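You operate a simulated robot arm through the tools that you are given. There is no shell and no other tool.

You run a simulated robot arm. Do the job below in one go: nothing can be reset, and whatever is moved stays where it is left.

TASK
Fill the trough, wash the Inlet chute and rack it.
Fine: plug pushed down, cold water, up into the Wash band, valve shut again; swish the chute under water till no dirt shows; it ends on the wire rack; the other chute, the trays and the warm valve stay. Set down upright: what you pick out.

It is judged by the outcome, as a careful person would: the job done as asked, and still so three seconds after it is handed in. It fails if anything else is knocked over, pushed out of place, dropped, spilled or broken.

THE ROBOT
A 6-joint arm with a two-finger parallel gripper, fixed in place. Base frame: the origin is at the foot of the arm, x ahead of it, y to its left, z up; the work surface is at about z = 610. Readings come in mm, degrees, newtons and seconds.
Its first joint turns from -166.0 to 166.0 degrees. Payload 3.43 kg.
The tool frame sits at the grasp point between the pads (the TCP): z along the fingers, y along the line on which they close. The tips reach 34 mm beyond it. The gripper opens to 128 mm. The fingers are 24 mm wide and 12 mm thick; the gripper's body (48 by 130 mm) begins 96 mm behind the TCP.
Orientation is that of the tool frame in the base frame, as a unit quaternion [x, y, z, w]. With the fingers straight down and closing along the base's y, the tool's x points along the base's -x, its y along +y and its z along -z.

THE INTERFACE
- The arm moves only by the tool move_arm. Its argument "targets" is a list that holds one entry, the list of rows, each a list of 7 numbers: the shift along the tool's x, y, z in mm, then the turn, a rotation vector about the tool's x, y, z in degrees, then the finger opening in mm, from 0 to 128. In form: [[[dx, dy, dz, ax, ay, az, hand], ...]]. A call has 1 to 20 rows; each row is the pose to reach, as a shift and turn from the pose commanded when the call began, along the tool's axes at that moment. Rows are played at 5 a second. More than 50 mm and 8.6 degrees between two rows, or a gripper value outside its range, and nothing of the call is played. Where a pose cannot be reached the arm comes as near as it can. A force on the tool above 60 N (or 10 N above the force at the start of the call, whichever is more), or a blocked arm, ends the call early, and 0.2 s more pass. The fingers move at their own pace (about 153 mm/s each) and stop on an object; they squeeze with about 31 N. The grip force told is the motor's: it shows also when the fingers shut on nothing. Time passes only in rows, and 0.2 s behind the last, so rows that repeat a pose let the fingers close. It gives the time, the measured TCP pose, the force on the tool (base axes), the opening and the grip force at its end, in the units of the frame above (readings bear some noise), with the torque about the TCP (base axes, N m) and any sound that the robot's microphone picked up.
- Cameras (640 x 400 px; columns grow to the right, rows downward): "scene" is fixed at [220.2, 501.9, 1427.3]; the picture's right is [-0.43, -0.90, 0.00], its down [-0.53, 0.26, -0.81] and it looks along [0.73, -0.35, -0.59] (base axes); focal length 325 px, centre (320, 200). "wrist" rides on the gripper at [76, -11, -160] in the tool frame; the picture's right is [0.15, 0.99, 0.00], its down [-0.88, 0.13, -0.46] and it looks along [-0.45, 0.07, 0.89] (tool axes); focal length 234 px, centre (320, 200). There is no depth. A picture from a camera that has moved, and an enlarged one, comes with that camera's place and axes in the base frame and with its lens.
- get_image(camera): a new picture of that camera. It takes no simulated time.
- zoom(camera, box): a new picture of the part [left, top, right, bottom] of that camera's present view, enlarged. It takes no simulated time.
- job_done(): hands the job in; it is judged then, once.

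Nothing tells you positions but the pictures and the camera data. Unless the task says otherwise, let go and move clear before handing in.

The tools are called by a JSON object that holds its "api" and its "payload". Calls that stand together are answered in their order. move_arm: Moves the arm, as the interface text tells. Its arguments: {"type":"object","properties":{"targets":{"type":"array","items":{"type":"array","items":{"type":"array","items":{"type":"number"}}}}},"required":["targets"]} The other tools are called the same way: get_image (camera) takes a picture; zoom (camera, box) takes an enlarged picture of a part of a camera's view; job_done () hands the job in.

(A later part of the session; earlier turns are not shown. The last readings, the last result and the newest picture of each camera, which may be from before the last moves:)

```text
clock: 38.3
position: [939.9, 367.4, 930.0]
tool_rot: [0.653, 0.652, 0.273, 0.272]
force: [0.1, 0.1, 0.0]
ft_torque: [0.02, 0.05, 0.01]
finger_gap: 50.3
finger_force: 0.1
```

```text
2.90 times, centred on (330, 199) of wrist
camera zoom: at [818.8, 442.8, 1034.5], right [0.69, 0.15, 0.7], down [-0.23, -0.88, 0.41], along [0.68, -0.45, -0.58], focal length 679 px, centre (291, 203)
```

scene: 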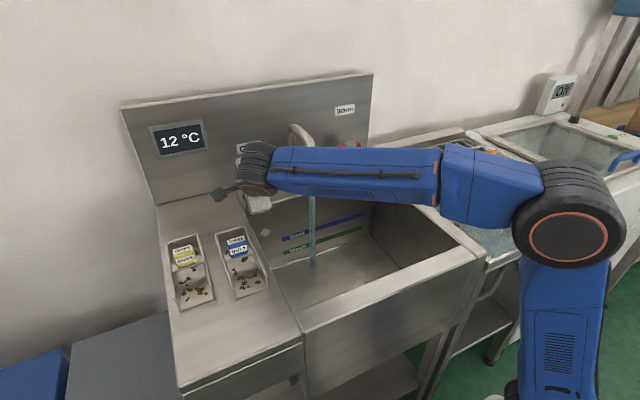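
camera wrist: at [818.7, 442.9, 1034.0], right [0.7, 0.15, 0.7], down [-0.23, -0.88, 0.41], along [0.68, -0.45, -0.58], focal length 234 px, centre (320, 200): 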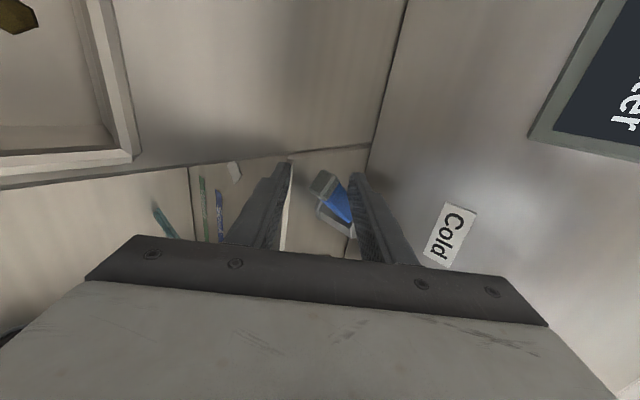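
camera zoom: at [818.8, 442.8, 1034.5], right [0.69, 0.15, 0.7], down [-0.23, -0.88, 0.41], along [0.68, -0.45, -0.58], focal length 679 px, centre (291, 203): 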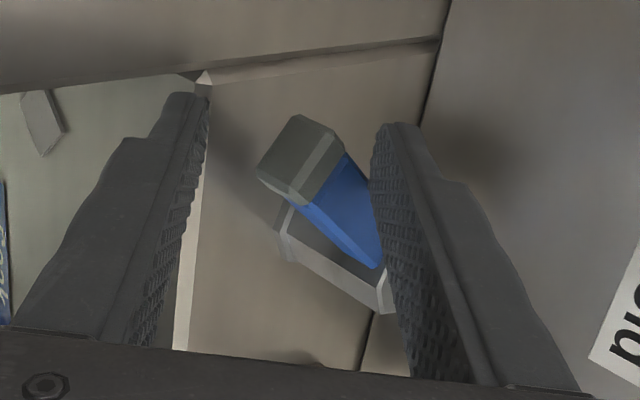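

The level is inside the Wash band. I'll push the lever back shut now with the front finger.

{"api": "move_arm", "payload": {"targets": [[[0, 10.5, 10.7, 0, 0, 0, 46], [2, 21, 21.4, 0, 0, 0, 42], [5, 31.5, 32, 0, 0, 0, 40], [8, 38.5, 39, 0, 0, 0, 38], [11, 43.5, 44, 0, 0, 0, 36], [13, 46, 46.7, 0, 0, 0, 36], [13, 48, 48.7, 0, 0, 0, 36]]]}}

{"api": "zoom", "payload": {"camera": "scene", "box": [260, 205, 390, 286]}}

{"api": "zoom", "payload": {"camera": "wrist", "box": [220, 130, 440, 268]}}

{"api": "get_image", "payload": {"camera": "scene"}}

```text
clock: 39.9
position: [1009.2, 380.2, 930.0]
tool_rot: [0.652, 0.652, 0.273, 0.272]
force: [0.7, -0.7, -0.5]
ft_torque: [0.02, 0.02, -0.02]
finger_gap: 36.2
finger_force: 0.6
```

```text
4.92 times, centred on (325, 246) of scene
camera zoom: at [220.2, 501.9, 1427.3], right [-0.43, -0.9, 0.0], down [-0.53, 0.26, -0.81], along [0.73, -0.35, -0.59], focal length 1600 px, centre (295, -24)
```

zoom: 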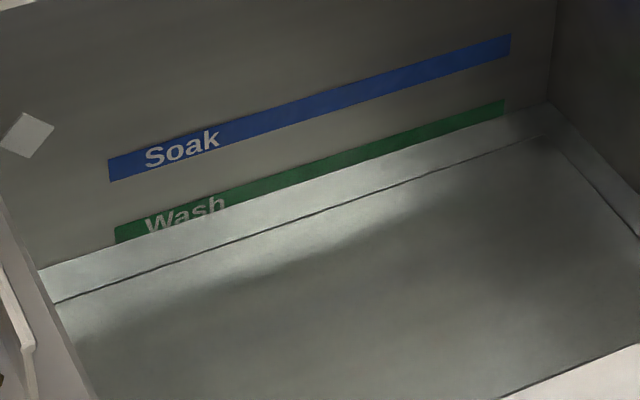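

```text
2.90 times, centred on (330, 199) of wrist
camera zoom: at [886.9, 456.0, 1035.0], right [0.69, 0.15, 0.7], down [-0.23, -0.88, 0.41], along [0.68, -0.45, -0.58], focal length 679 px, centre (291, 203)
```

zoom: 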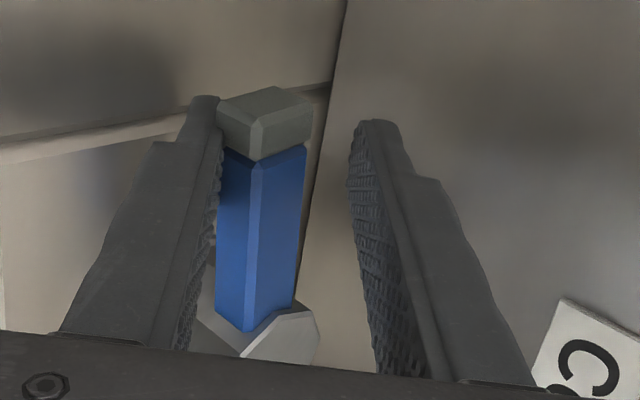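

```text
taken
```

scene: 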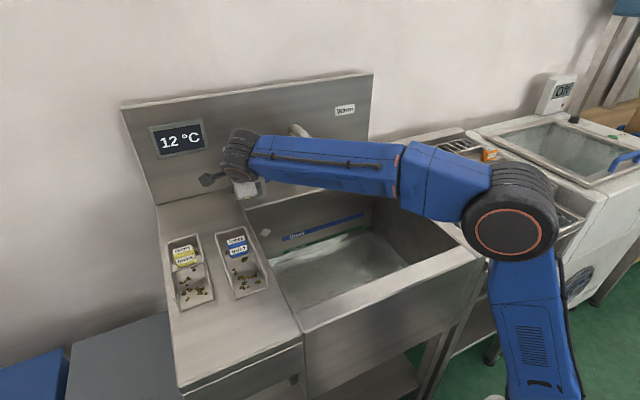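

The stream has stopped and the level sits within the Wash band. I'll nudge the lever slightly more to be sure it's fully at its stop.

{"api": "move_arm", "payload": {"targets": [[[0, 1.4, 1.4, 0, 0, 0, 36], [0, 2.8, 2.8, 0, 0, 0, 36], [0, 4.2, 4.2, 0, 0, 0, 36], [0, 5.6, 5.6, 0, 0, 0, 36]]]}}

{"api": "zoom", "payload": {"camera": "wrist", "box": [220, 130, 440, 268]}}

```text
clock: 40.9
position: [1016.4, 379.5, 929.7]
tool_rot: [0.652, 0.652, 0.274, 0.273]
force: [-0.4, 0.7, -2.2]
ft_torque: [0.02, 0.0, -0.03]
finger_gap: 36.7
finger_force: 0.7
```

```text
2.90 times, centred on (330, 199) of wrist
camera zoom: at [895.0, 456.2, 1034.8], right [0.69, 0.15, 0.7], down [-0.23, -0.88, 0.41], along [0.68, -0.45, -0.58], focal length 679 px, centre (291, 203)
```

zoom: 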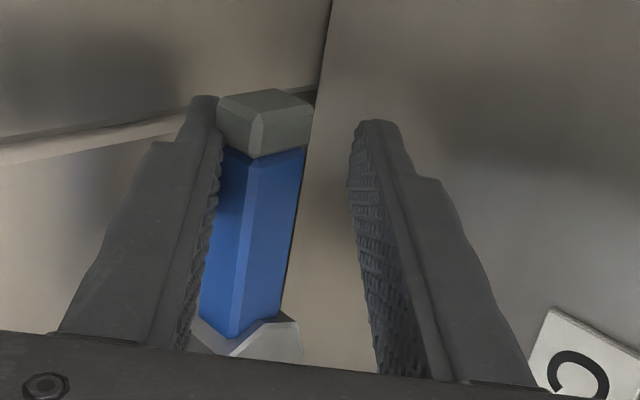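

The lever is now parallel to the backsplash as at the start. Backing out along the tool axis and checking.

{"api": "move_arm", "payload": {"targets": [[[0, -3, -5, 0, 0, 0, 40], [0, -3, -35, 0, 0, 0, 44], [0, -3, -70, 0, 0, 0, 50], [0, -3, -105, 0, 0, 0, 50], [-40, -5, -140, 0, 0, 0, 50], [-80, -10, -180, 0, 0, 0, 50], [-120, -10, -215, 0, 0, 0, 50]]]}}

{"api": "get_image", "payload": {"camera": "scene"}}

{"api": "zoom", "payload": {"camera": "scene", "box": [220, 150, 380, 250]}}

{"api": "zoom", "payload": {"camera": "scene", "box": [180, 170, 310, 250]}}

```text
refused: row 5 steps farther than a row can; nothing moved
```

```text
taken
```

scene: 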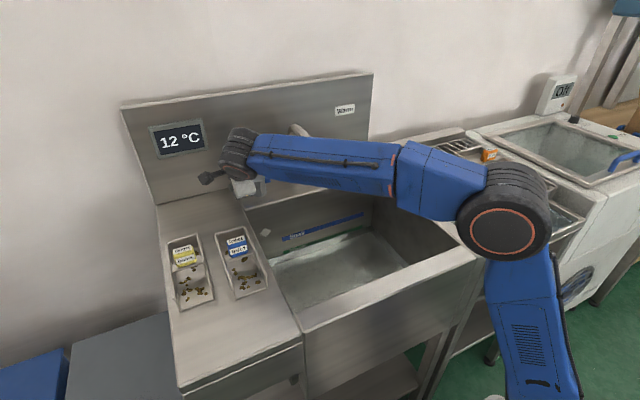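

```text
4.00 times, centred on (300, 200) of scene
camera zoom: at [220.2, 501.9, 1427.3], right [-0.43, -0.9, 0.0], down [-0.53, 0.26, -0.81], along [0.73, -0.35, -0.59], focal length 1300 px, centre (400, 200)
```

zoom: 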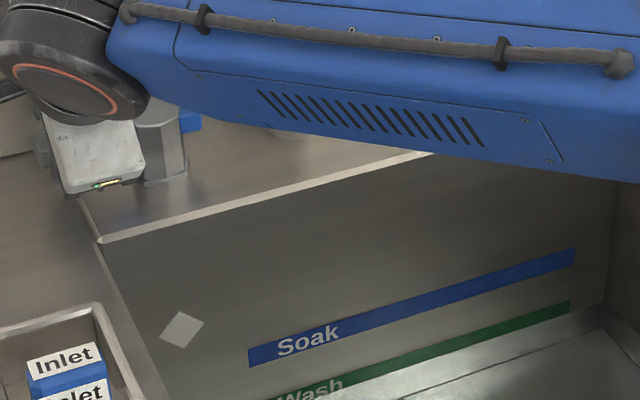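

```text
4.92 times, centred on (245, 210) of scene
camera zoom: at [220.2, 501.9, 1427.3], right [-0.43, -0.9, 0.0], down [-0.53, 0.26, -0.81], along [0.73, -0.35, -0.59], focal length 1600 px, centre (689, 151)
```

zoom: 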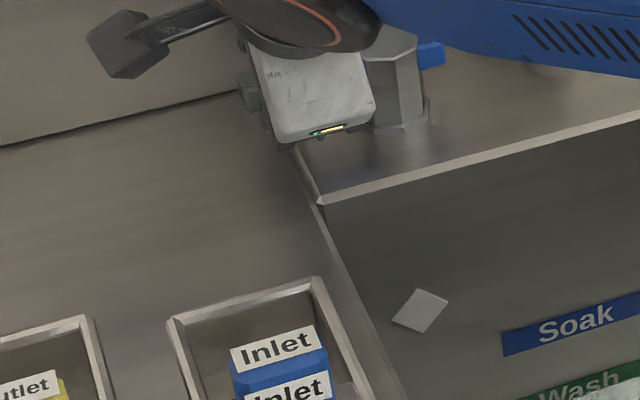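

{"api": "move_arm", "payload": {"targets": [[[0, -3, -5, 0, 0, 0, 40], [0, -3, -35, 0, 0, 0, 44], [0, -3, -70, 0, 0, 0, 50], [0, -3, -105, 0, 0, 0, 50], [0, -5, -140, 0, 0, 0, 50], [0, -5, -175, 0, 0, 0, 50], [0, -5, -210, 0, 0, 0, 50]]]}}

{"api": "get_image", "payload": {"camera": "wrist"}}

{"api": "get_image", "payload": {"camera": "scene"}}

{"api": "zoom", "payload": {"camera": "scene", "box": [220, 150, 380, 250]}}

```text
clock: 42.5
position: [864.4, 380.9, 1074.4]
tool_rot: [0.652, 0.653, 0.272, 0.272]
force: [0.5, -0.2, -1.0]
ft_torque: [-0.05, 0.02, 0.01]
finger_gap: 50.1
finger_force: 0.0
```

```text
taken
camera wrist: at [741.8, 456.4, 1179.4], right [0.7, 0.15, 0.7], down [-0.23, -0.88, 0.41], along [0.68, -0.45, -0.58], focal length 234 px, centre (320, 200)
```

wrist: 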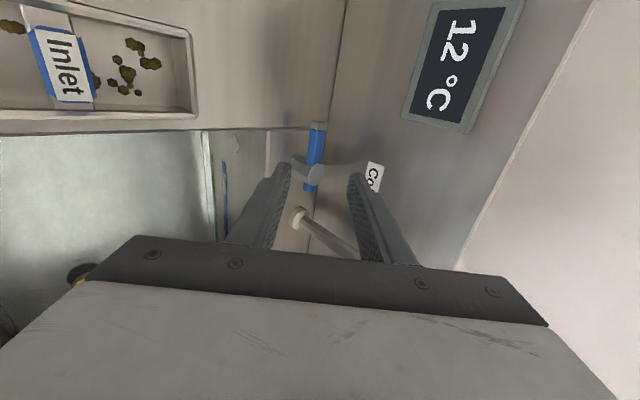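

```text
taken
```

scene: 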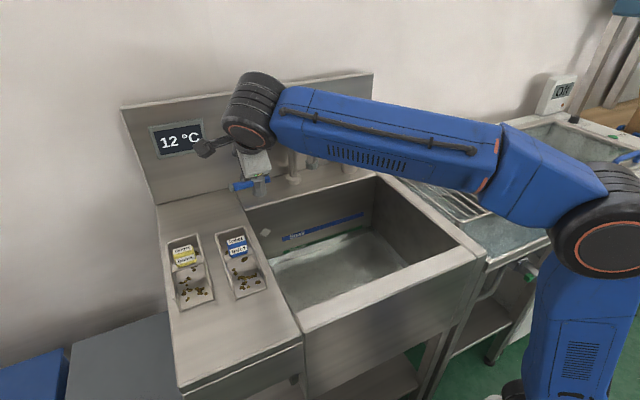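

```text
4.00 times, centred on (300, 200) of scene
camera zoom: at [220.2, 501.9, 1427.3], right [-0.43, -0.9, 0.0], down [-0.53, 0.26, -0.81], along [0.73, -0.35, -0.59], focal length 1300 px, centre (400, 200)
```

zoom: 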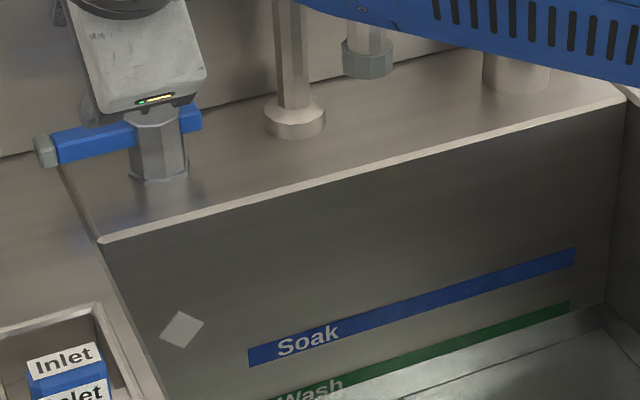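

The valve matches its original closed position and no water flows. Next I'll unroll the wrist and look at the Inlet chute from above.

{"api": "move_arm", "payload": {"targets": [[[5, -7, -10, 0, 0, -8, 60], [10, -14, -20, 0, 0, -16, 70], [16, -21, -30, 0, 0, -24, 80], [22, -28, -40, 0, 0, -32, 90], [28, -35, -50, 0, 0, -40, 100], [33, -42, -60, 0, 0, -48, 100], [38, -49, -70, 0, 0, -56, 100], [44, -56, -80, 0, 0, -64, 100], [50, -63, -90, 0, 0, -72, 100], [55, -70, -100, 0, 0, -80, 100], [60, -77, -107, 0, 0, -88, 100], [60, -77, -107, 0, 0, -90, 100]]]}}

{"api": "get_image", "payload": {"camera": "wrist"}}

```text
clock: 45.1
position: [732.3, 439.1, 1096.0]
tool_rot: [-0.001, 0.922, 0.0, 0.387]
force: [-0.1, 0.0, -0.1]
ft_torque: [-0.01, -0.03, 0.0]
finger_gap: 100.4
finger_force: 0.0
```

```text
taken
camera wrist: at [566.0, 428.2, 1153.6], right [-0.1, 0.99, -0.1], down [0.29, 0.13, 0.95], along [0.95, 0.07, -0.3], focal length 234 px, centre (320, 200)
```

wrist: 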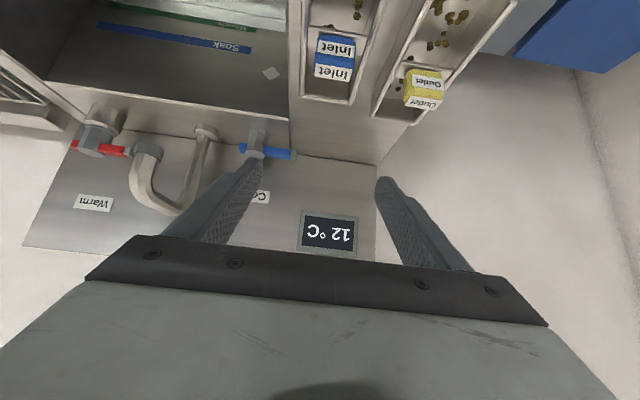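

{"api": "move_arm", "payload": {"targets": [[[5, 0, -9, 0, 8, 0, 100], [10, 0, -18, 0, 16, 0, 100], [15, 0, -27, 0, 24, 0, 110], [21, 0, -35, 0, 32, 0, 128]]]}}

{"api": "get_image", "payload": {"camera": "wrist"}}

{"api": "zoom", "payload": {"camera": "wrist", "box": [250, 60, 450, 185]}}

{"api": "zoom", "payload": {"camera": "scene", "box": [150, 210, 310, 310]}}

```text
clock: 46.1
position: [693.4, 440.8, 1104.1]
tool_rot: [0.0, 0.993, 0.001, 0.116]
force: [-0.5, -0.2, 0.3]
ft_torque: [-0.01, -0.04, -0.04]
finger_gap: 127.9
finger_force: 0.1
```

```text
taken
camera wrist: at [582.6, 428.1, 1242.9], right [-0.14, 0.99, -0.03], down [0.75, 0.13, 0.65], along [0.64, 0.07, -0.76], focal length 234 px, centre (320, 200)
```

wrist: 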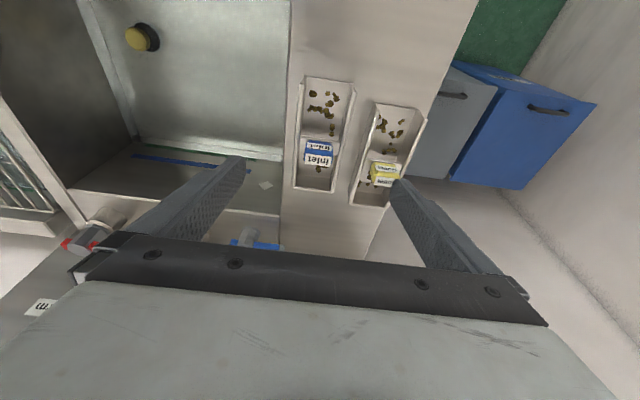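

```text
3.20 times, centred on (350, 122) of wrist
camera zoom: at [582.6, 428.1, 1242.9], right [-0.14, 0.99, -0.03], down [0.75, 0.13, 0.65], along [0.64, 0.07, -0.76], focal length 749 px, centre (224, 448)
```

zoom: 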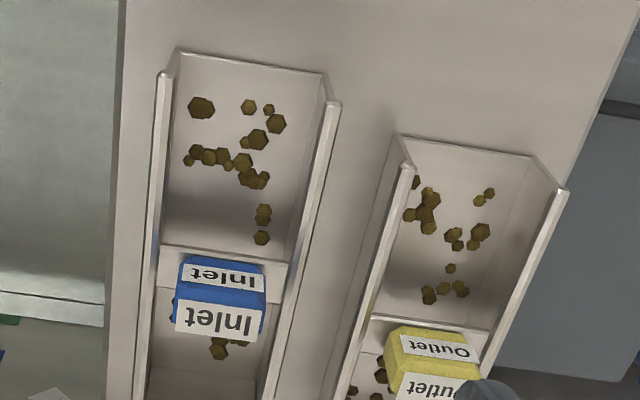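

```text
4.00 times, centred on (230, 260) of scene
camera zoom: at [220.2, 501.9, 1427.3], right [-0.43, -0.9, 0.0], down [-0.53, 0.26, -0.81], along [0.73, -0.35, -0.59], focal length 1300 px, centre (680, -40)
```

zoom: 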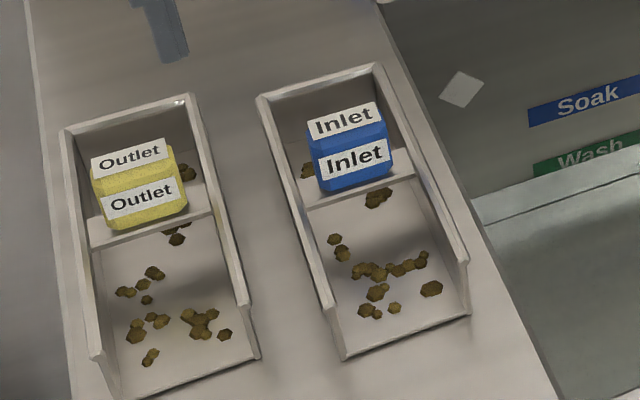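

The Inlet handle block measures roughly y 423–462, x≈754–775, top z≈940; the chute's side walls top out near z≈912. I'll come down above the block for a final alignment check.

{"api": "move_arm", "payload": {"targets": [[[-10, 0.5, 35, 0, 0, 0, 100], [-20, 1, 70, 0, 0, 0, 80], [-30, 1.7, 104, 0, 0, 0, 64], [-30, 1.7, 104, 0, 0, 0, 64]]]}}

{"api": "get_image", "payload": {"camera": "wrist"}}

{"api": "zoom", "payload": {"camera": "wrist", "box": [240, 100, 400, 200]}}

{"api": "zoom", "payload": {"camera": "scene", "box": [160, 170, 310, 270]}}

```text
clock: 47.1
position: [748.4, 441.4, 1009.2]
tool_rot: [0.0, 0.993, 0.001, 0.117]
force: [-0.2, -0.3, 0.8]
ft_torque: [-0.01, 0.01, 0.01]
finger_gap: 64.2
finger_force: 0.1
```

```text
taken
camera wrist: at [636.9, 429.9, 1147.6], right [-0.14, 0.99, -0.03], down [0.75, 0.13, 0.65], along [0.64, 0.07, -0.76], focal length 234 px, centre (320, 200)
```

wrist: 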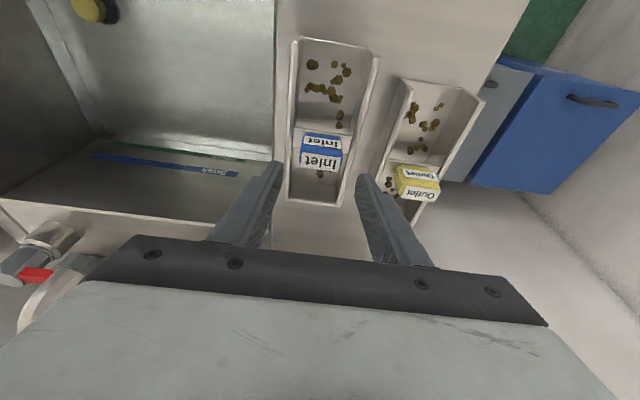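

```text
4.00 times, centred on (320, 150) of wrist
camera zoom: at [636.9, 429.9, 1147.6], right [-0.14, 0.99, -0.03], down [0.75, 0.13, 0.65], along [0.64, 0.07, -0.76], focal length 937 px, centre (320, 400)
```

zoom: 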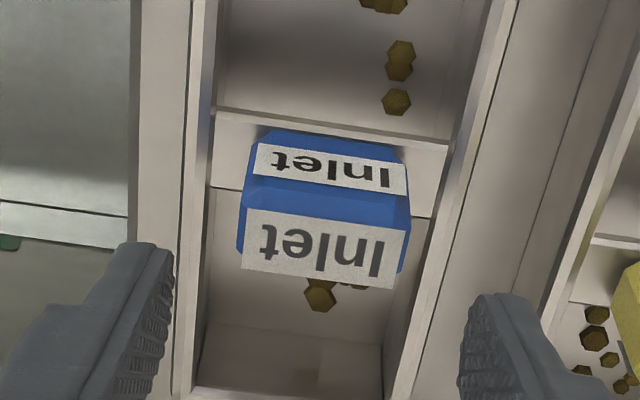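

```text
4.00 times, centred on (235, 220) of scene
camera zoom: at [220.2, 501.9, 1427.3], right [-0.43, -0.9, 0.0], down [-0.53, 0.26, -0.81], along [0.73, -0.35, -0.59], focal length 1300 px, centre (660, 120)
```

zoom: 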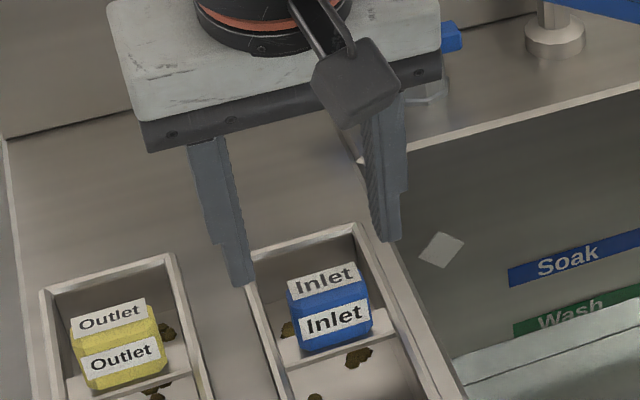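

Alignment is good: block centre at about (763, 442.5). Descending the last ~58 mm and closing on the handle.

{"api": "move_arm", "payload": {"targets": [[[1.5, 0.5, 20, 0, 0, 0, 62], [3, 1, 40, 0, 0, 0, 60], [4, 1, 52, 0, 0, 0, 60], [4, 1, 58, 0, 0, 0, 60], [4, 1, 58, 0, 0, 0, 48], [4, 1, 58, 0, 0, 0, 38], [4, 1, 58, 0, 0, 0, 30], [4, 1, 58, 0, 0, 0, 30]]]}}

{"api": "zoom", "payload": {"camera": "wrist", "box": [240, 100, 400, 200]}}

{"api": "zoom", "payload": {"camera": "scene", "box": [160, 190, 310, 290]}}

```text
clock: 49.1
position: [756.5, 441.9, 956.8]
tool_rot: [-0.001, 0.993, 0.003, 0.119]
force: [1.0, 0.0, 14.6]
ft_torque: [-0.51, 0.11, -0.14]
finger_gap: 39.9
finger_force: 9.2
stopped in row 8: the force on the tool passed its limit at 61 N (the readings are from after the stop); the commanded pose is now the measured one
```

```text
4.00 times, centred on (320, 150) of wrist
camera zoom: at [644.7, 430.7, 1093.7], right [-0.14, 0.99, -0.03], down [0.75, 0.13, 0.65], along [0.65, 0.07, -0.76], focal length 937 px, centre (320, 400)
```

zoom: 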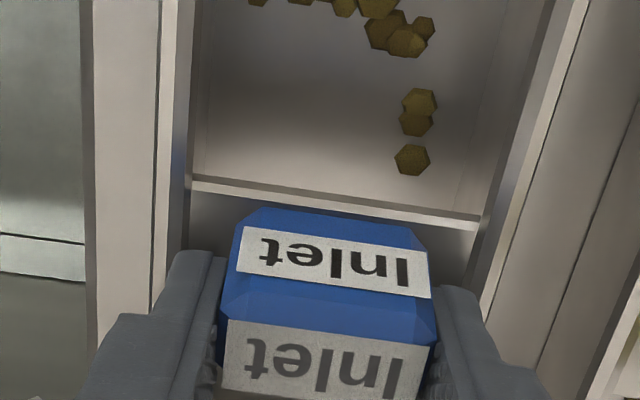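

```text
4.00 times, centred on (235, 240) of scene
camera zoom: at [220.2, 501.9, 1427.3], right [-0.43, -0.9, 0.0], down [-0.53, 0.26, -0.81], along [0.73, -0.35, -0.59], focal length 1300 px, centre (660, 40)
```

zoom: 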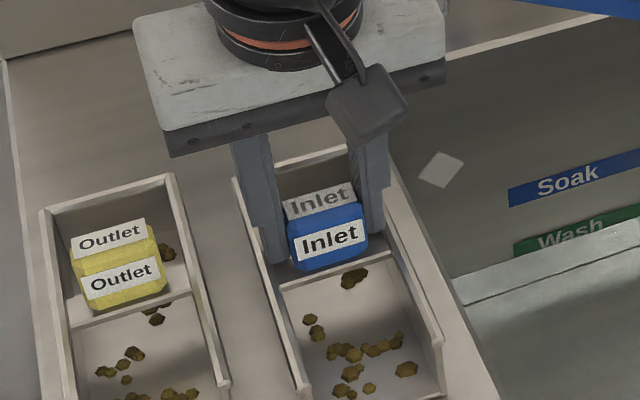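

The fingers are touching something below (likely the wall tops) at tip z≈921. I'll raise slightly, then close firmly.

{"api": "move_arm", "payload": {"targets": [[[0, 0, -2, 0, 0, 0, 44], [0, 0, -3, 0, 0, 0, 44], [0, 0, -3, 0, 0, 0, 38], [0, 0, -3, 0, 0, 0, 30], [0, 0, -3, 0, 0, 0, 25], [0, 0, -3, 0, 0, 0, 20], [0, 0, -3, 0, 0, 0, 20]]]}}

{"api": "zoom", "payload": {"camera": "wrist", "box": [240, 100, 400, 200]}}

{"api": "zoom", "payload": {"camera": "scene", "box": [160, 190, 310, 290]}}

```text
clock: 50.7
position: [755.0, 442.7, 956.3]
tool_rot: [-0.001, 0.993, 0.002, 0.118]
force: [0.1, 0.7, -0.2]
ft_torque: [-0.02, 0.0, 0.0]
finger_gap: 39.7
finger_force: 31.3
```

```text
4.00 times, centred on (320, 150) of wrist
camera zoom: at [644.8, 430.9, 1094.8], right [-0.14, 0.99, -0.03], down [0.75, 0.13, 0.65], along [0.65, 0.07, -0.76], focal length 937 px, centre (320, 400)
```

zoom: 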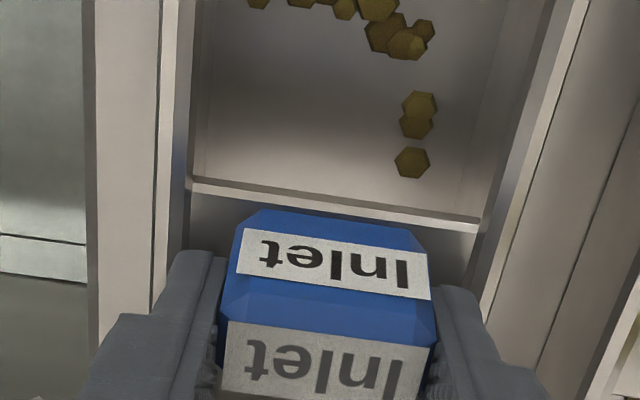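

```text
4.00 times, centred on (235, 240) of scene
camera zoom: at [220.2, 501.9, 1427.3], right [-0.43, -0.9, 0.0], down [-0.53, 0.26, -0.81], along [0.73, -0.35, -0.59], focal length 1300 px, centre (660, 40)
```

zoom: 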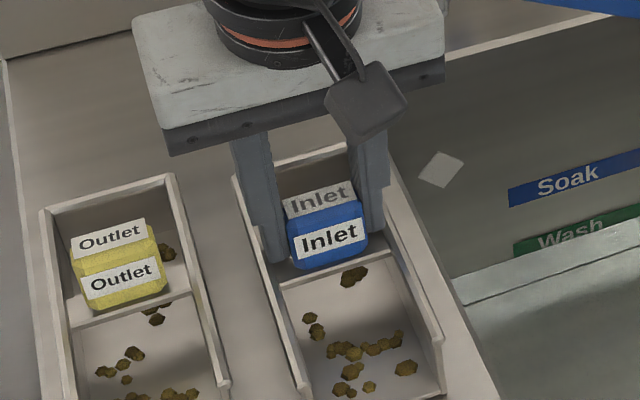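

Gripped with full force at 39.7 mm. Lifting the chute straight up and checking it stays level.

{"api": "move_arm", "payload": {"targets": [[[-1.2, 0, -4.9, 0, 0, 0, 20], [-2.3, 0, -9.7, 0, 0, 0, 20], [-4.7, 0, -19.4, 0, 0, 0, 20], [-9.4, 0, -38.9, 0, 0, 0, 20], [-14, 0, -58.3, 0, 0, 0, 20], [-14, 0, -58.3, 0, 0, 0, 20]]]}}

{"api": "get_image", "payload": {"camera": "wrist"}}

{"api": "get_image", "payload": {"camera": "scene"}}

```text
clock: 52.1
position: [756.0, 442.5, 1016.6]
tool_rot: [-0.001, 0.993, 0.001, 0.118]
force: [-0.3, 0.4, -3.0]
ft_torque: [0.02, 0.0, 0.02]
finger_gap: 39.7
finger_force: 31.2
```

```text
taken
camera wrist: at [644.6, 430.8, 1154.8], right [-0.14, 0.99, -0.03], down [0.75, 0.13, 0.65], along [0.65, 0.07, -0.76], focal length 234 px, centre (320, 200)
```

wrist: 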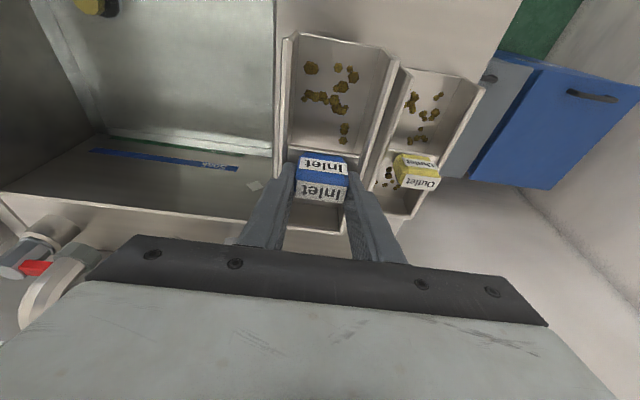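

```text
taken
```

scene: 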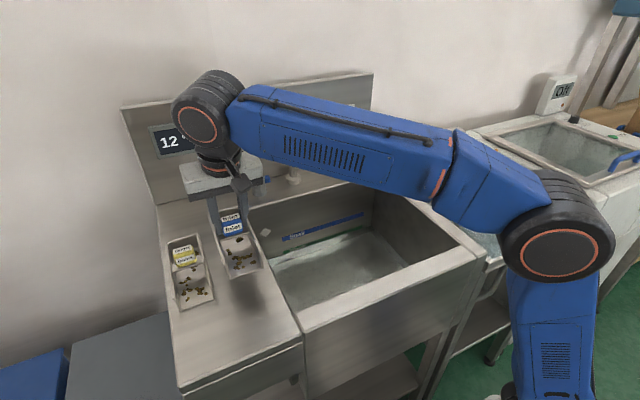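

Lift is clean and level. Carrying it over the trough, clear of the spout.

{"api": "move_arm", "payload": {"targets": [[[8, -40, -2, 0, 0, 0, 20], [17, -80, -4, 0, 0, 0, 20], [26, -120, -6, 0, 0, 0, 20], [32, -160, -8, 0, 0, 0, 20], [36, -200, -9, 0, 0, 0, 20], [39, -235, -9, 0, 0, 0, 20], [39, -245, -9, 0, 0, 0, 20]]]}}

{"api": "get_image", "payload": {"camera": "wrist"}}

{"api": "get_image", "payload": {"camera": "scene"}}

```text
clock: 53.7
position: [715.9, 195.3, 1015.3]
tool_rot: [0.0, 0.993, 0.002, 0.118]
force: [0.0, -1.1, -3.4]
ft_torque: [-0.03, -0.03, 0.0]
finger_gap: 39.9
finger_force: 31.1
```

```text
taken
camera wrist: at [604.6, 184.5, 1153.0], right [-0.14, 0.99, -0.03], down [0.75, 0.13, 0.65], along [0.65, 0.07, -0.76], focal length 234 px, centre (320, 200)
```

wrist: 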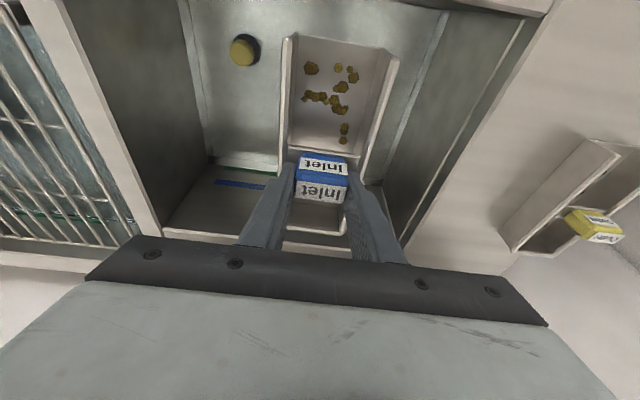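

```text
taken
```

scene: 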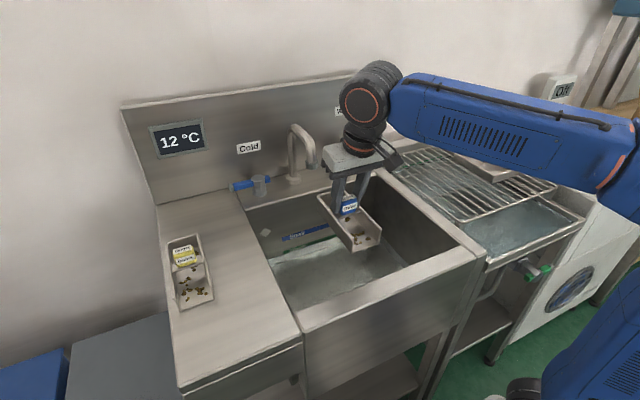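

Descending into the water, shifting slightly back so the wrist camera clears the trough's front wall.

{"api": "move_arm", "payload": {"targets": [[[10.5, 0, 43.7, 0, 0, 0, 20], [21.1, 0, 87.5, 0, 0, 0, 20], [21.4, 0, 131.6, 0, 0, 0, 20], [21.7, 0, 175.8, 0, 0, 0, 20], [19.9, 0, 219.4, 0, 0, 0, 20], [17.6, 0, 261.1, 0, 0, 0, 20], [23.9, 0, 287.3, 0, 0, 0, 20], [28.1, 0, 304.8, 0, 0, 0, 20]]]}}

{"api": "get_image", "payload": {"camera": "wrist"}}

{"api": "get_image", "payload": {"camera": "scene"}}

```text
clock: 55.5
position: [759.1, 197.8, 713.0]
tool_rot: [0.0, 0.993, 0.002, 0.118]
force: [-0.1, -0.2, -2.9]
ft_torque: [0.04, -0.02, 0.03]
finger_gap: 40.0
finger_force: 30.7
```

```text
taken
camera wrist: at [648.1, 186.2, 851.3], right [-0.14, 0.99, -0.03], down [0.75, 0.13, 0.65], along [0.65, 0.07, -0.76], focal length 234 px, centre (320, 200)
```

wrist: 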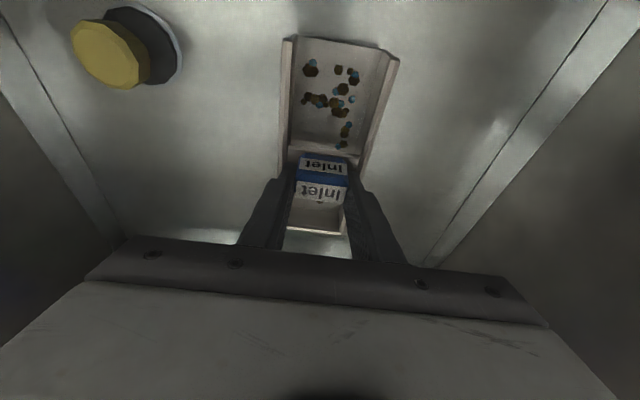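

```text
taken
```

scene: 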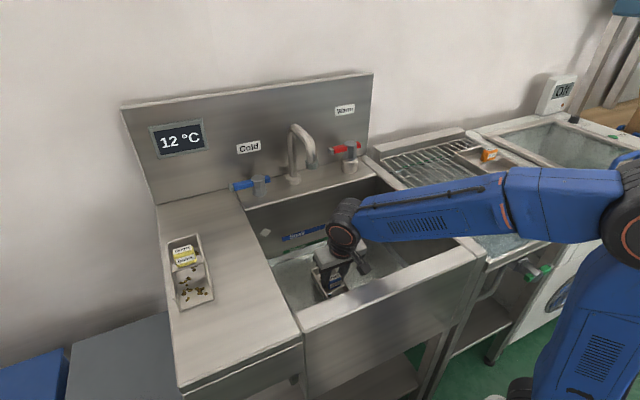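

The chute is going under. Lowering another ~9 mm and swishing gently.

{"api": "move_arm", "payload": {"targets": [[[1, 0, 4.5, 0, 0, 0, 20], [2, 0, 9, 0, 0, 0, 20], [2, 20, 9, 0, 0, 0, 20], [2, 40, 9, 0, 0, 0, 20], [2, 15, 9, 0, 0, 0, 20], [2, -10, 9, 0, 0, 0, 20], [2, -30, 9, 0, 0, 0, 20], [2, -10, 9, 0, 0, 0, 20], [2, 15, 9, 0, 0, 0, 20], [2, 40, 9, 0, 0, 0, 20], [2, 15, 9, 0, 0, 0, 20], [2, -10, 9, 0, 0, 0, 20], [2, -30, 9, 0, 0, 0, 20], [2, -10, 9, 0, 0, 0, 20], [2, 15, 9, 0, 0, 0, 20], [2, 40, 9, 0, 0, 0, 20], [2, 20, 9, 0, 0, 0, 20], [2, 0, 9, 0, 0, 0, 20]]]}}

{"api": "get_image", "payload": {"camera": "wrist"}}

{"api": "get_image", "payload": {"camera": "scene"}}

```text
clock: 59.3
position: [760.6, 198.2, 704.1]
tool_rot: [0.0, 0.993, 0.002, 0.118]
force: [0.8, -0.7, -3.7]
ft_torque: [-0.03, 0.02, 0.01]
finger_gap: 39.7
finger_force: 30.6
```

```text
taken
camera wrist: at [648.7, 186.9, 841.7], right [-0.14, 0.99, -0.03], down [0.75, 0.13, 0.65], along [0.65, 0.07, -0.76], focal length 234 px, centre (320, 200)
```

wrist: 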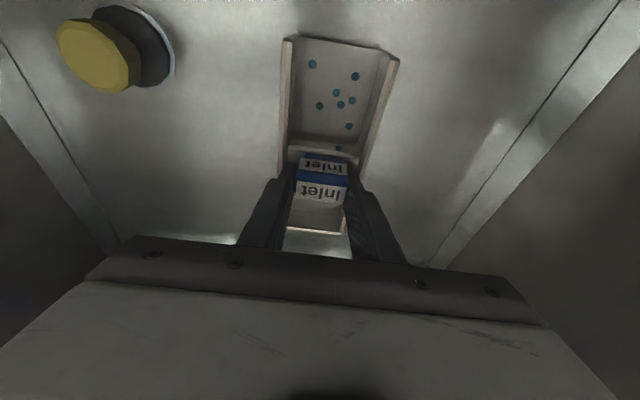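

```text
taken
```

scene: 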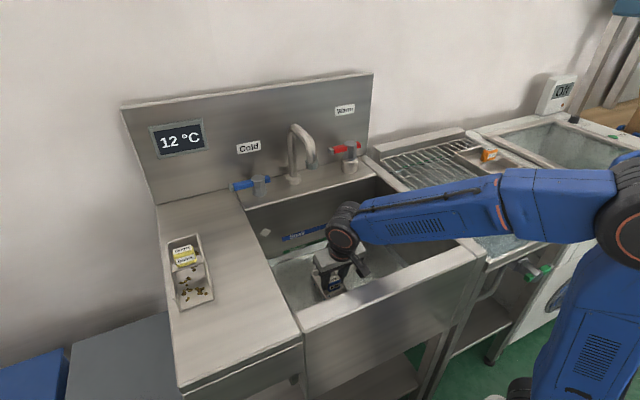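

{"api": "zoom", "payload": {"camera": "wrist", "box": [260, 25, 420, 125]}}

{"api": "zoom", "payload": {"camera": "wrist", "box": [260, 140, 400, 240]}}

{"api": "zoom", "payload": {"camera": "scene", "box": [260, 205, 390, 286]}}

```text
4.00 times, centred on (340, 75) of wrist
camera zoom: at [648.7, 186.9, 841.7], right [-0.14, 0.99, -0.03], down [0.75, 0.13, 0.65], along [0.65, 0.07, -0.76], focal length 937 px, centre (240, 700)
```

zoom: 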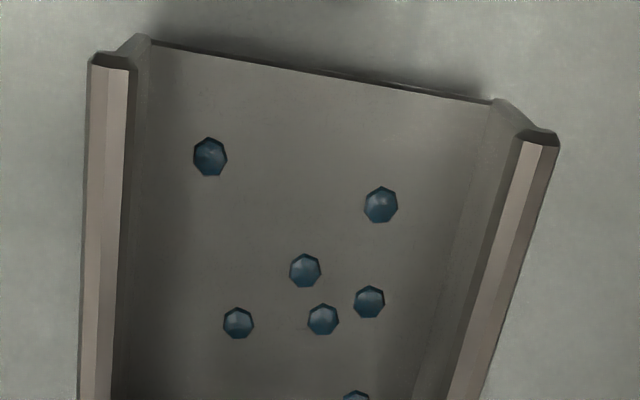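

```text
4.00 times, centred on (330, 190) of wrist
camera zoom: at [648.7, 186.9, 841.7], right [-0.14, 0.99, -0.03], down [0.75, 0.13, 0.65], along [0.65, 0.07, -0.76], focal length 937 px, centre (280, 240)
```

zoom: 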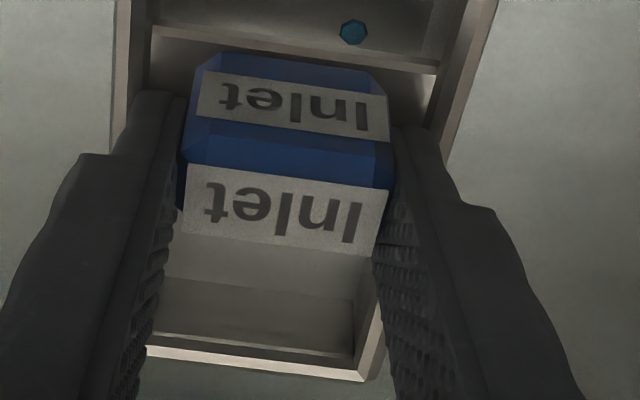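

```text
4.92 times, centred on (325, 246) of scene
camera zoom: at [220.2, 501.9, 1427.3], right [-0.43, -0.9, 0.0], down [-0.53, 0.26, -0.81], along [0.73, -0.35, -0.59], focal length 1600 px, centre (295, -24)
```

zoom: 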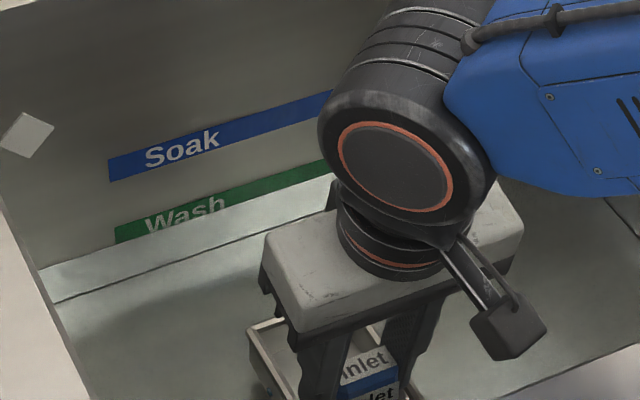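

The dirt inside is gone; a few bluish spots look like water drops. I'll swish once more along both axes, then lift and inspect.

{"api": "move_arm", "payload": {"targets": [[[0, 25, 1, 0, 0, 0, 20], [0, 45, 2, 0, 0, 0, 20], [-20, 20, 7, 0, 0, 0, 20], [-20, -5, 7, 0, 0, 0, 20], [-20, -30, 7, 0, 0, 0, 20], [0, -30, 2, 0, 0, 0, 20], [20, -10, -3, 0, 0, 0, 20], [20, 15, -3, 0, 0, 0, 20], [20, 40, -3, 0, 0, 0, 20], [0, 40, 2, 0, 0, 0, 20], [-20, 20, 7, 0, 0, 0, 20], [-20, -5, 7, 0, 0, 0, 20], [-20, -30, 7, 0, 0, 0, 20], [0, -20, 2, 0, 0, 0, 20], [0, 0, 2, 0, 0, 0, 20]]]}}

{"api": "zoom", "payload": {"camera": "wrist", "box": [240, 25, 420, 240]}}

```text
clock: 62.5
position: [760.6, 196.9, 701.0]
tool_rot: [0.0, 0.993, 0.002, 0.118]
force: [-0.5, 0.5, -2.8]
ft_torque: [0.0, -0.05, -0.01]
finger_gap: 39.7
finger_force: 31.1
```

```text
1.86 times, centred on (330, 132) of wrist
camera zoom: at [649.5, 186.0, 839.6], right [-0.14, 0.99, -0.03], down [0.75, 0.13, 0.65], along [0.65, 0.07, -0.76], focal length 436 px, centre (301, 326)
```

zoom: 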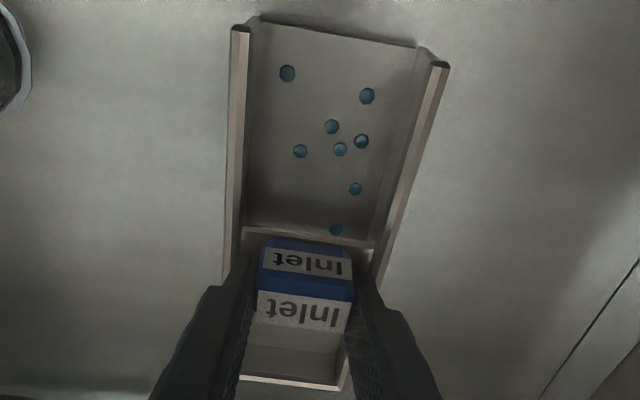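

{"api": "move_arm", "payload": {"targets": [[[-4.7, 0, -19.4, 0, 0, 0, 20], [-9.2, 0, -59.5, 0, 0, 0, 20], [-12.9, 0, -104.9, 0, 0, 0, 20], [-15.2, 0, -148.5, 0, 0, 0, 20], [-17.5, 0, -192.2, 0, 0, 0, 20], [-19.8, 0, -235.9, 0, 0, 0, 20], [-21.3, 0, -276.6, 0, 0, 0, 20], [-27.4, 0, -301.9, 0, 0, 0, 20], [-27.4, 0, -301.9, 0, 0, 0, 20], [-27.4, 0, -301.9, 0, 0, 0, 20], [-27.4, 0, -301.9, 0, 0, 0, 20], [-27.4, 0, -301.9, 0, 0, 0, 20], [-27.4, 0, -301.9, 0, 0, 0, 20], [-27.4, 0, -301.9, 0, 0, 0, 20], [-27.4, 0, -301.9, 0, 0, 0, 20]]]}}

{"api": "get_image", "payload": {"camera": "wrist"}}

{"api": "get_image", "payload": {"camera": "scene"}}

{"api": "zoom", "payload": {"camera": "wrist", "box": [240, 25, 420, 240]}}

{"api": "zoom", "payload": {"camera": "scene", "box": [260, 170, 420, 270]}}

```text
clock: 65.7
position: [714.9, 197.6, 1001.0]
tool_rot: [-0.001, 0.993, 0.001, 0.118]
force: [-0.4, 0.3, -2.2]
ft_torque: [0.01, -0.04, 0.02]
finger_gap: 39.7
finger_force: 31.6
```

```text
taken
camera wrist: at [605.1, 186.2, 1139.3], right [-0.14, 0.99, -0.03], down [0.75, 0.13, 0.65], along [0.65, 0.07, -0.76], focal length 234 px, centre (320, 200)
```

wrist: 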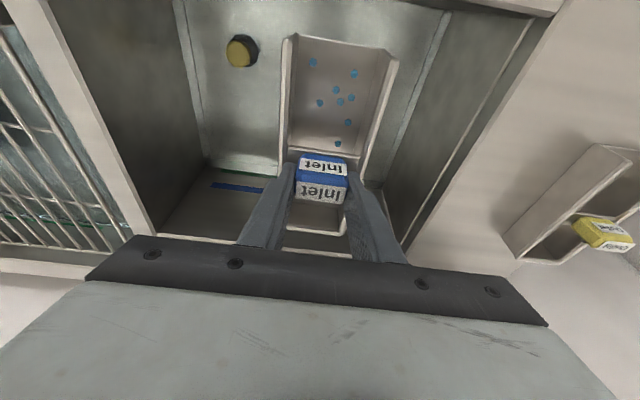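

```text
taken
```

scene: 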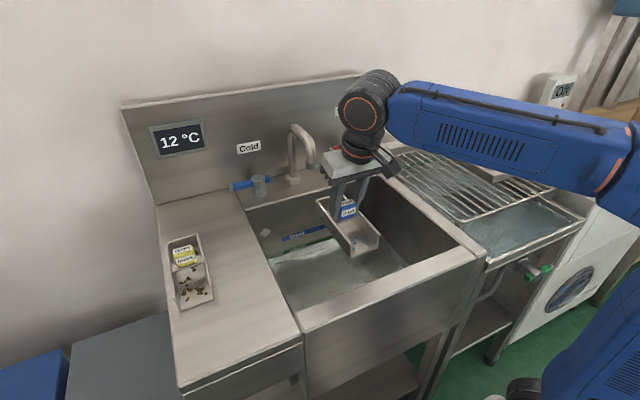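

```text
1.86 times, centred on (330, 132) of wrist
camera zoom: at [605.1, 186.2, 1139.3], right [-0.14, 0.99, -0.03], down [0.75, 0.13, 0.65], along [0.65, 0.07, -0.76], focal length 436 px, centre (301, 326)
```

zoom: 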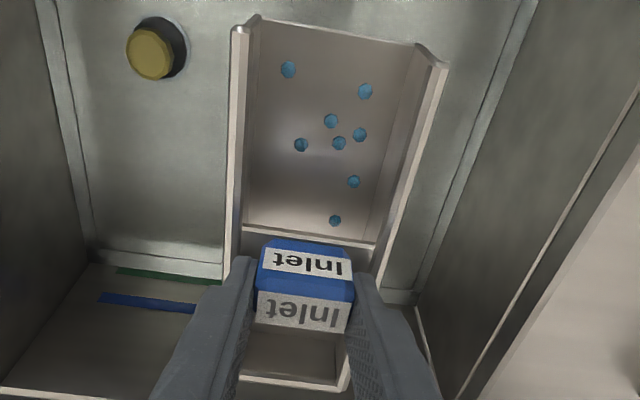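

```text
4.00 times, centred on (340, 220) of scene
camera zoom: at [220.2, 501.9, 1427.3], right [-0.43, -0.9, 0.0], down [-0.53, 0.26, -0.81], along [0.73, -0.35, -0.59], focal length 1300 px, centre (240, 120)
```

zoom: 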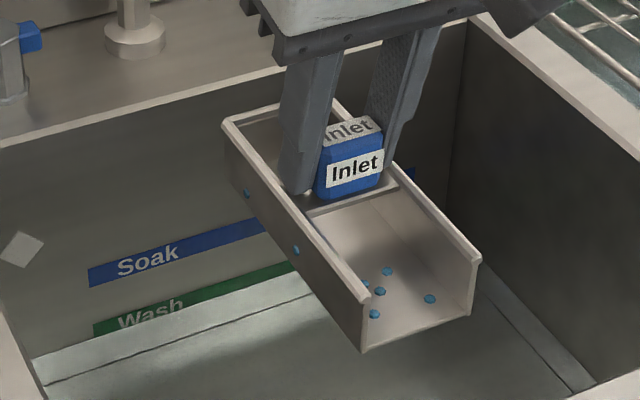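

The chute is clean with only water drops on it, and the water level still reads in the Wash band. Now carrying it toward the wire rack on the right.

{"api": "move_arm", "payload": {"targets": [[[-2.3, -40, -9.7, 0, 0, 0, 20], [-2.3, -80, -9.7, 0, 0, 0, 20], [-2.3, -120, -9.7, 0, 0, 0, 20], [-12, -160, -7.4, 0, 0, 0, 20], [-22, -200, -5, 0, 0, 0, 20], [-31, -240, -3, 0, 0, 0, 20], [-41, -280, -1, 0, 0, 0, 20], [-51, -320, 1, 0, 0, 0, 20], [-51, -350, 1, 0, 0, 0, 20]]]}}

{"api": "get_image", "payload": {"camera": "wrist"}}

{"api": "get_image", "payload": {"camera": "scene"}}

```text
clock: 67.7
position: [766.2, -154.0, 1011.6]
tool_rot: [0.0, 0.993, 0.001, 0.118]
force: [0.3, 0.3, -2.3]
ft_torque: [-0.03, 0.03, 0.01]
finger_gap: 39.7
finger_force: 31.7
```

```text
taken
camera wrist: at [655.4, -165.2, 1149.5], right [-0.14, 0.99, -0.03], down [0.75, 0.13, 0.65], along [0.65, 0.07, -0.76], focal length 234 px, centre (320, 200)
```

wrist: 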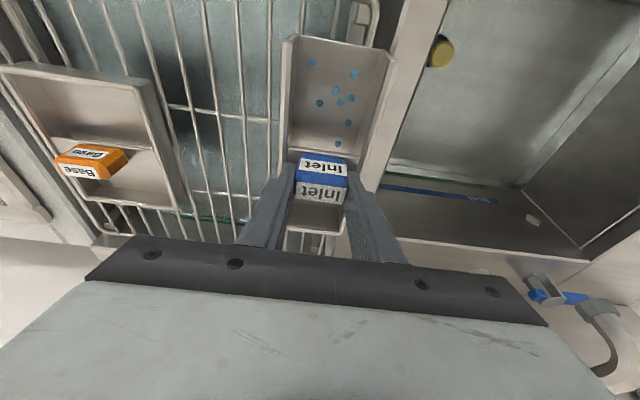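

```text
taken
```

scene: 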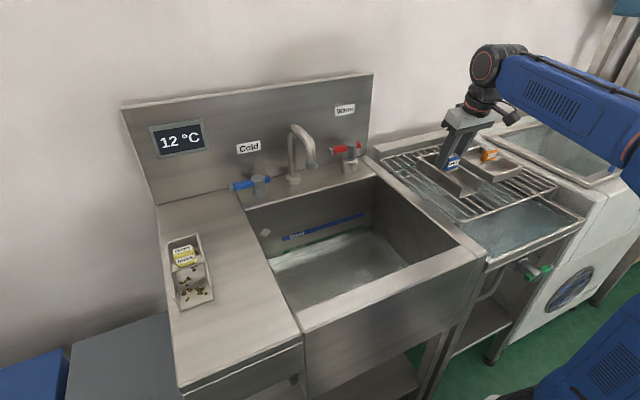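

The free rack area spans roughly x 662–990, y −137 to −345. I'll move over (800, −236) and lower close to the wires.

{"api": "move_arm", "payload": {"targets": [[[-16, -40, 4, 0, 0, 0, 20], [-33, -82, 8, 0, 0, 0, 20], [-28, -82, 27.5, 0, 0, 0, 20], [-23.6, -82, 47, 0, 0, 0, 20], [-20, -82, 62, 0, 0, 0, 20], [-20, -82, 62, 0, 0, 0, 20]]]}}

{"api": "get_image", "payload": {"camera": "wrist"}}

{"api": "zoom", "payload": {"camera": "scene", "box": [380, 110, 580, 235]}}

```text
clock: 69.1
position: [800.3, -235.0, 956.6]
tool_rot: [0.0, 0.993, 0.002, 0.118]
force: [1.5, -1.0, 2.6]
ft_torque: [-0.27, 0.43, 0.16]
finger_gap: 39.8
finger_force: 31.0
```

```text
taken
camera wrist: at [690.0, -246.4, 1093.9], right [-0.14, 0.99, -0.03], down [0.75, 0.13, 0.65], along [0.65, 0.07, -0.76], focal length 234 px, centre (320, 200)
```

wrist: 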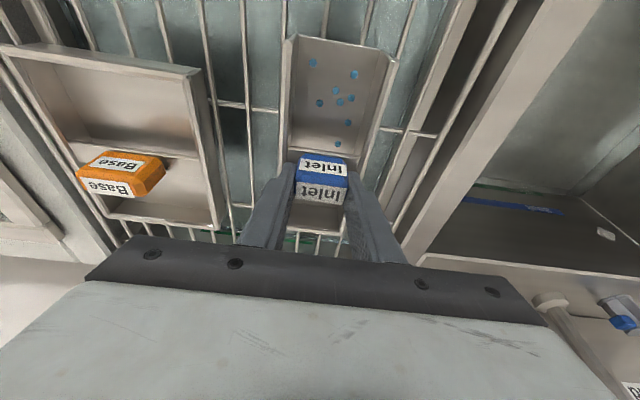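

```text
3.20 times, centred on (480, 172) of scene
camera zoom: at [220.2, 501.9, 1427.3], right [-0.43, -0.9, 0.0], down [-0.53, 0.26, -0.81], along [0.73, -0.35, -0.59], focal length 1040 px, centre (-192, 288)
```

zoom: 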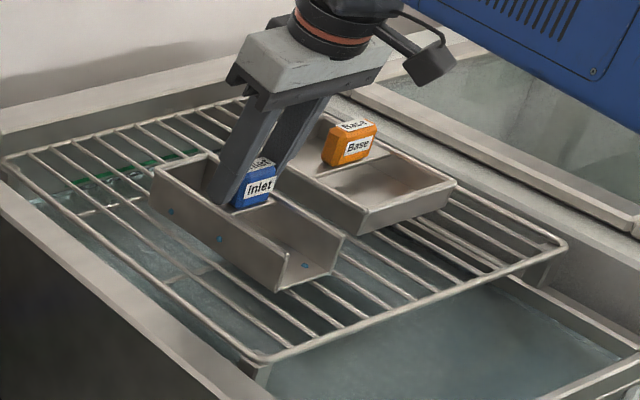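

Light contact is already felt, so the rack top is near z≈873. I'll lower by small increments to seat it.

{"api": "move_arm", "payload": {"targets": [[[0.2, 0, 1, 0, 0, 0, 20], [0.5, 0, 2, 0, 0, 0, 20], [0.5, 0, 2, 0, 0, 0, 20]]]}}

{"api": "zoom", "payload": {"camera": "scene", "box": [400, 130, 520, 205]}}

```text
clock: 69.9
position: [800.5, -234.6, 956.5]
tool_rot: [0.0, 0.993, 0.001, 0.119]
force: [14.1, -3.8, 35.3]
ft_torque: [-0.45, -0.17, 0.14]
finger_gap: 39.9
finger_force: 31.0
```

```text
5.33 times, centred on (460, 168) of scene
camera zoom: at [220.2, 501.9, 1427.3], right [-0.43, -0.9, 0.0], down [-0.53, 0.26, -0.81], along [0.73, -0.35, -0.59], focal length 1734 px, centre (-427, 373)
```

zoom: 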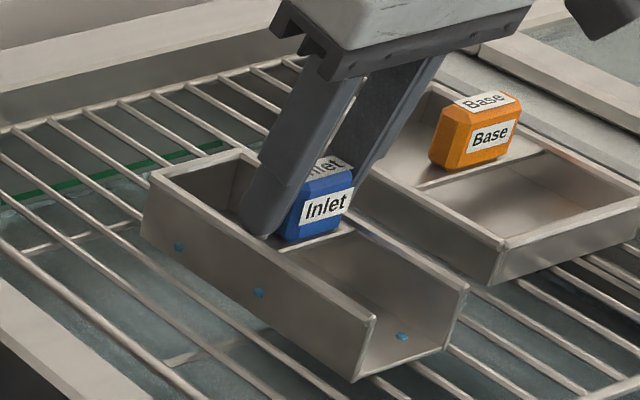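

The chute is firmly seated on the wires. Relieving the press, opening just enough to release, then rising straight before opening wider.

{"api": "move_arm", "payload": {"targets": [[[-0.5, 0, -2, 0, 0, 0, 20], [-0.5, 0, -2, 0, 0, 0, 40], [-0.5, 0, -2, 0, 0, 0, 42], [-0.5, 0, -2, 0, 0, 0, 43], [-0.5, 0, -2, 0, 0, 0, 43]]]}}

{"api": "zoom", "payload": {"camera": "scene", "box": [400, 130, 520, 205]}}

{"api": "zoom", "payload": {"camera": "wrist", "box": [240, 100, 400, 200]}}

```text
clock: 71.1
position: [800.0, -232.9, 956.1]
tool_rot: [0.0, 0.993, 0.002, 0.117]
force: [2.2, 3.9, 14.1]
ft_torque: [-0.19, -0.02, 0.09]
finger_gap: 41.1
finger_force: 0.1
```

```text
5.33 times, centred on (460, 168) of scene
camera zoom: at [220.2, 501.9, 1427.3], right [-0.43, -0.9, 0.0], down [-0.53, 0.26, -0.81], along [0.73, -0.35, -0.59], focal length 1734 px, centre (-427, 373)
```

zoom: 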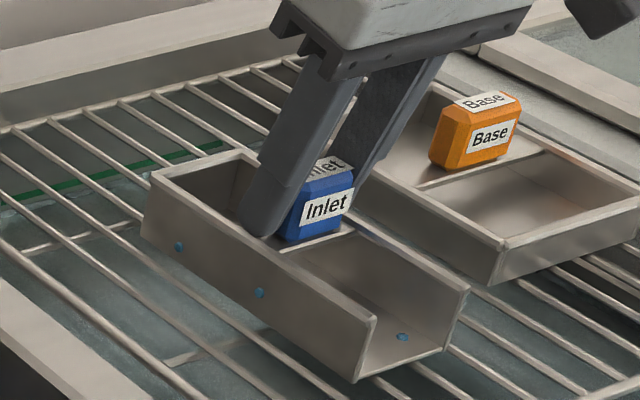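

```text
4.00 times, centred on (320, 150) of wrist
camera zoom: at [689.1, -245.7, 1093.8], right [-0.14, 0.99, -0.03], down [0.75, 0.13, 0.65], along [0.65, 0.07, -0.76], focal length 937 px, centre (320, 400)
```

zoom: 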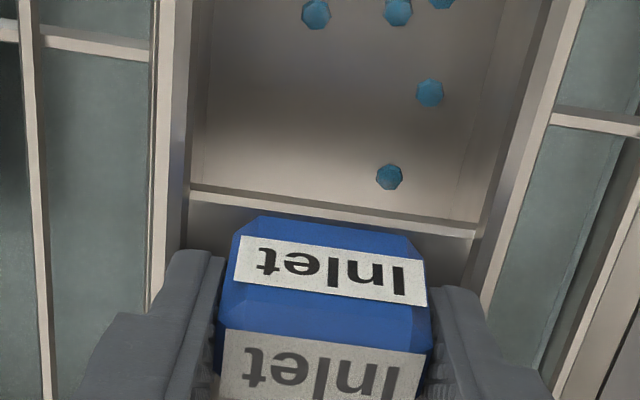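

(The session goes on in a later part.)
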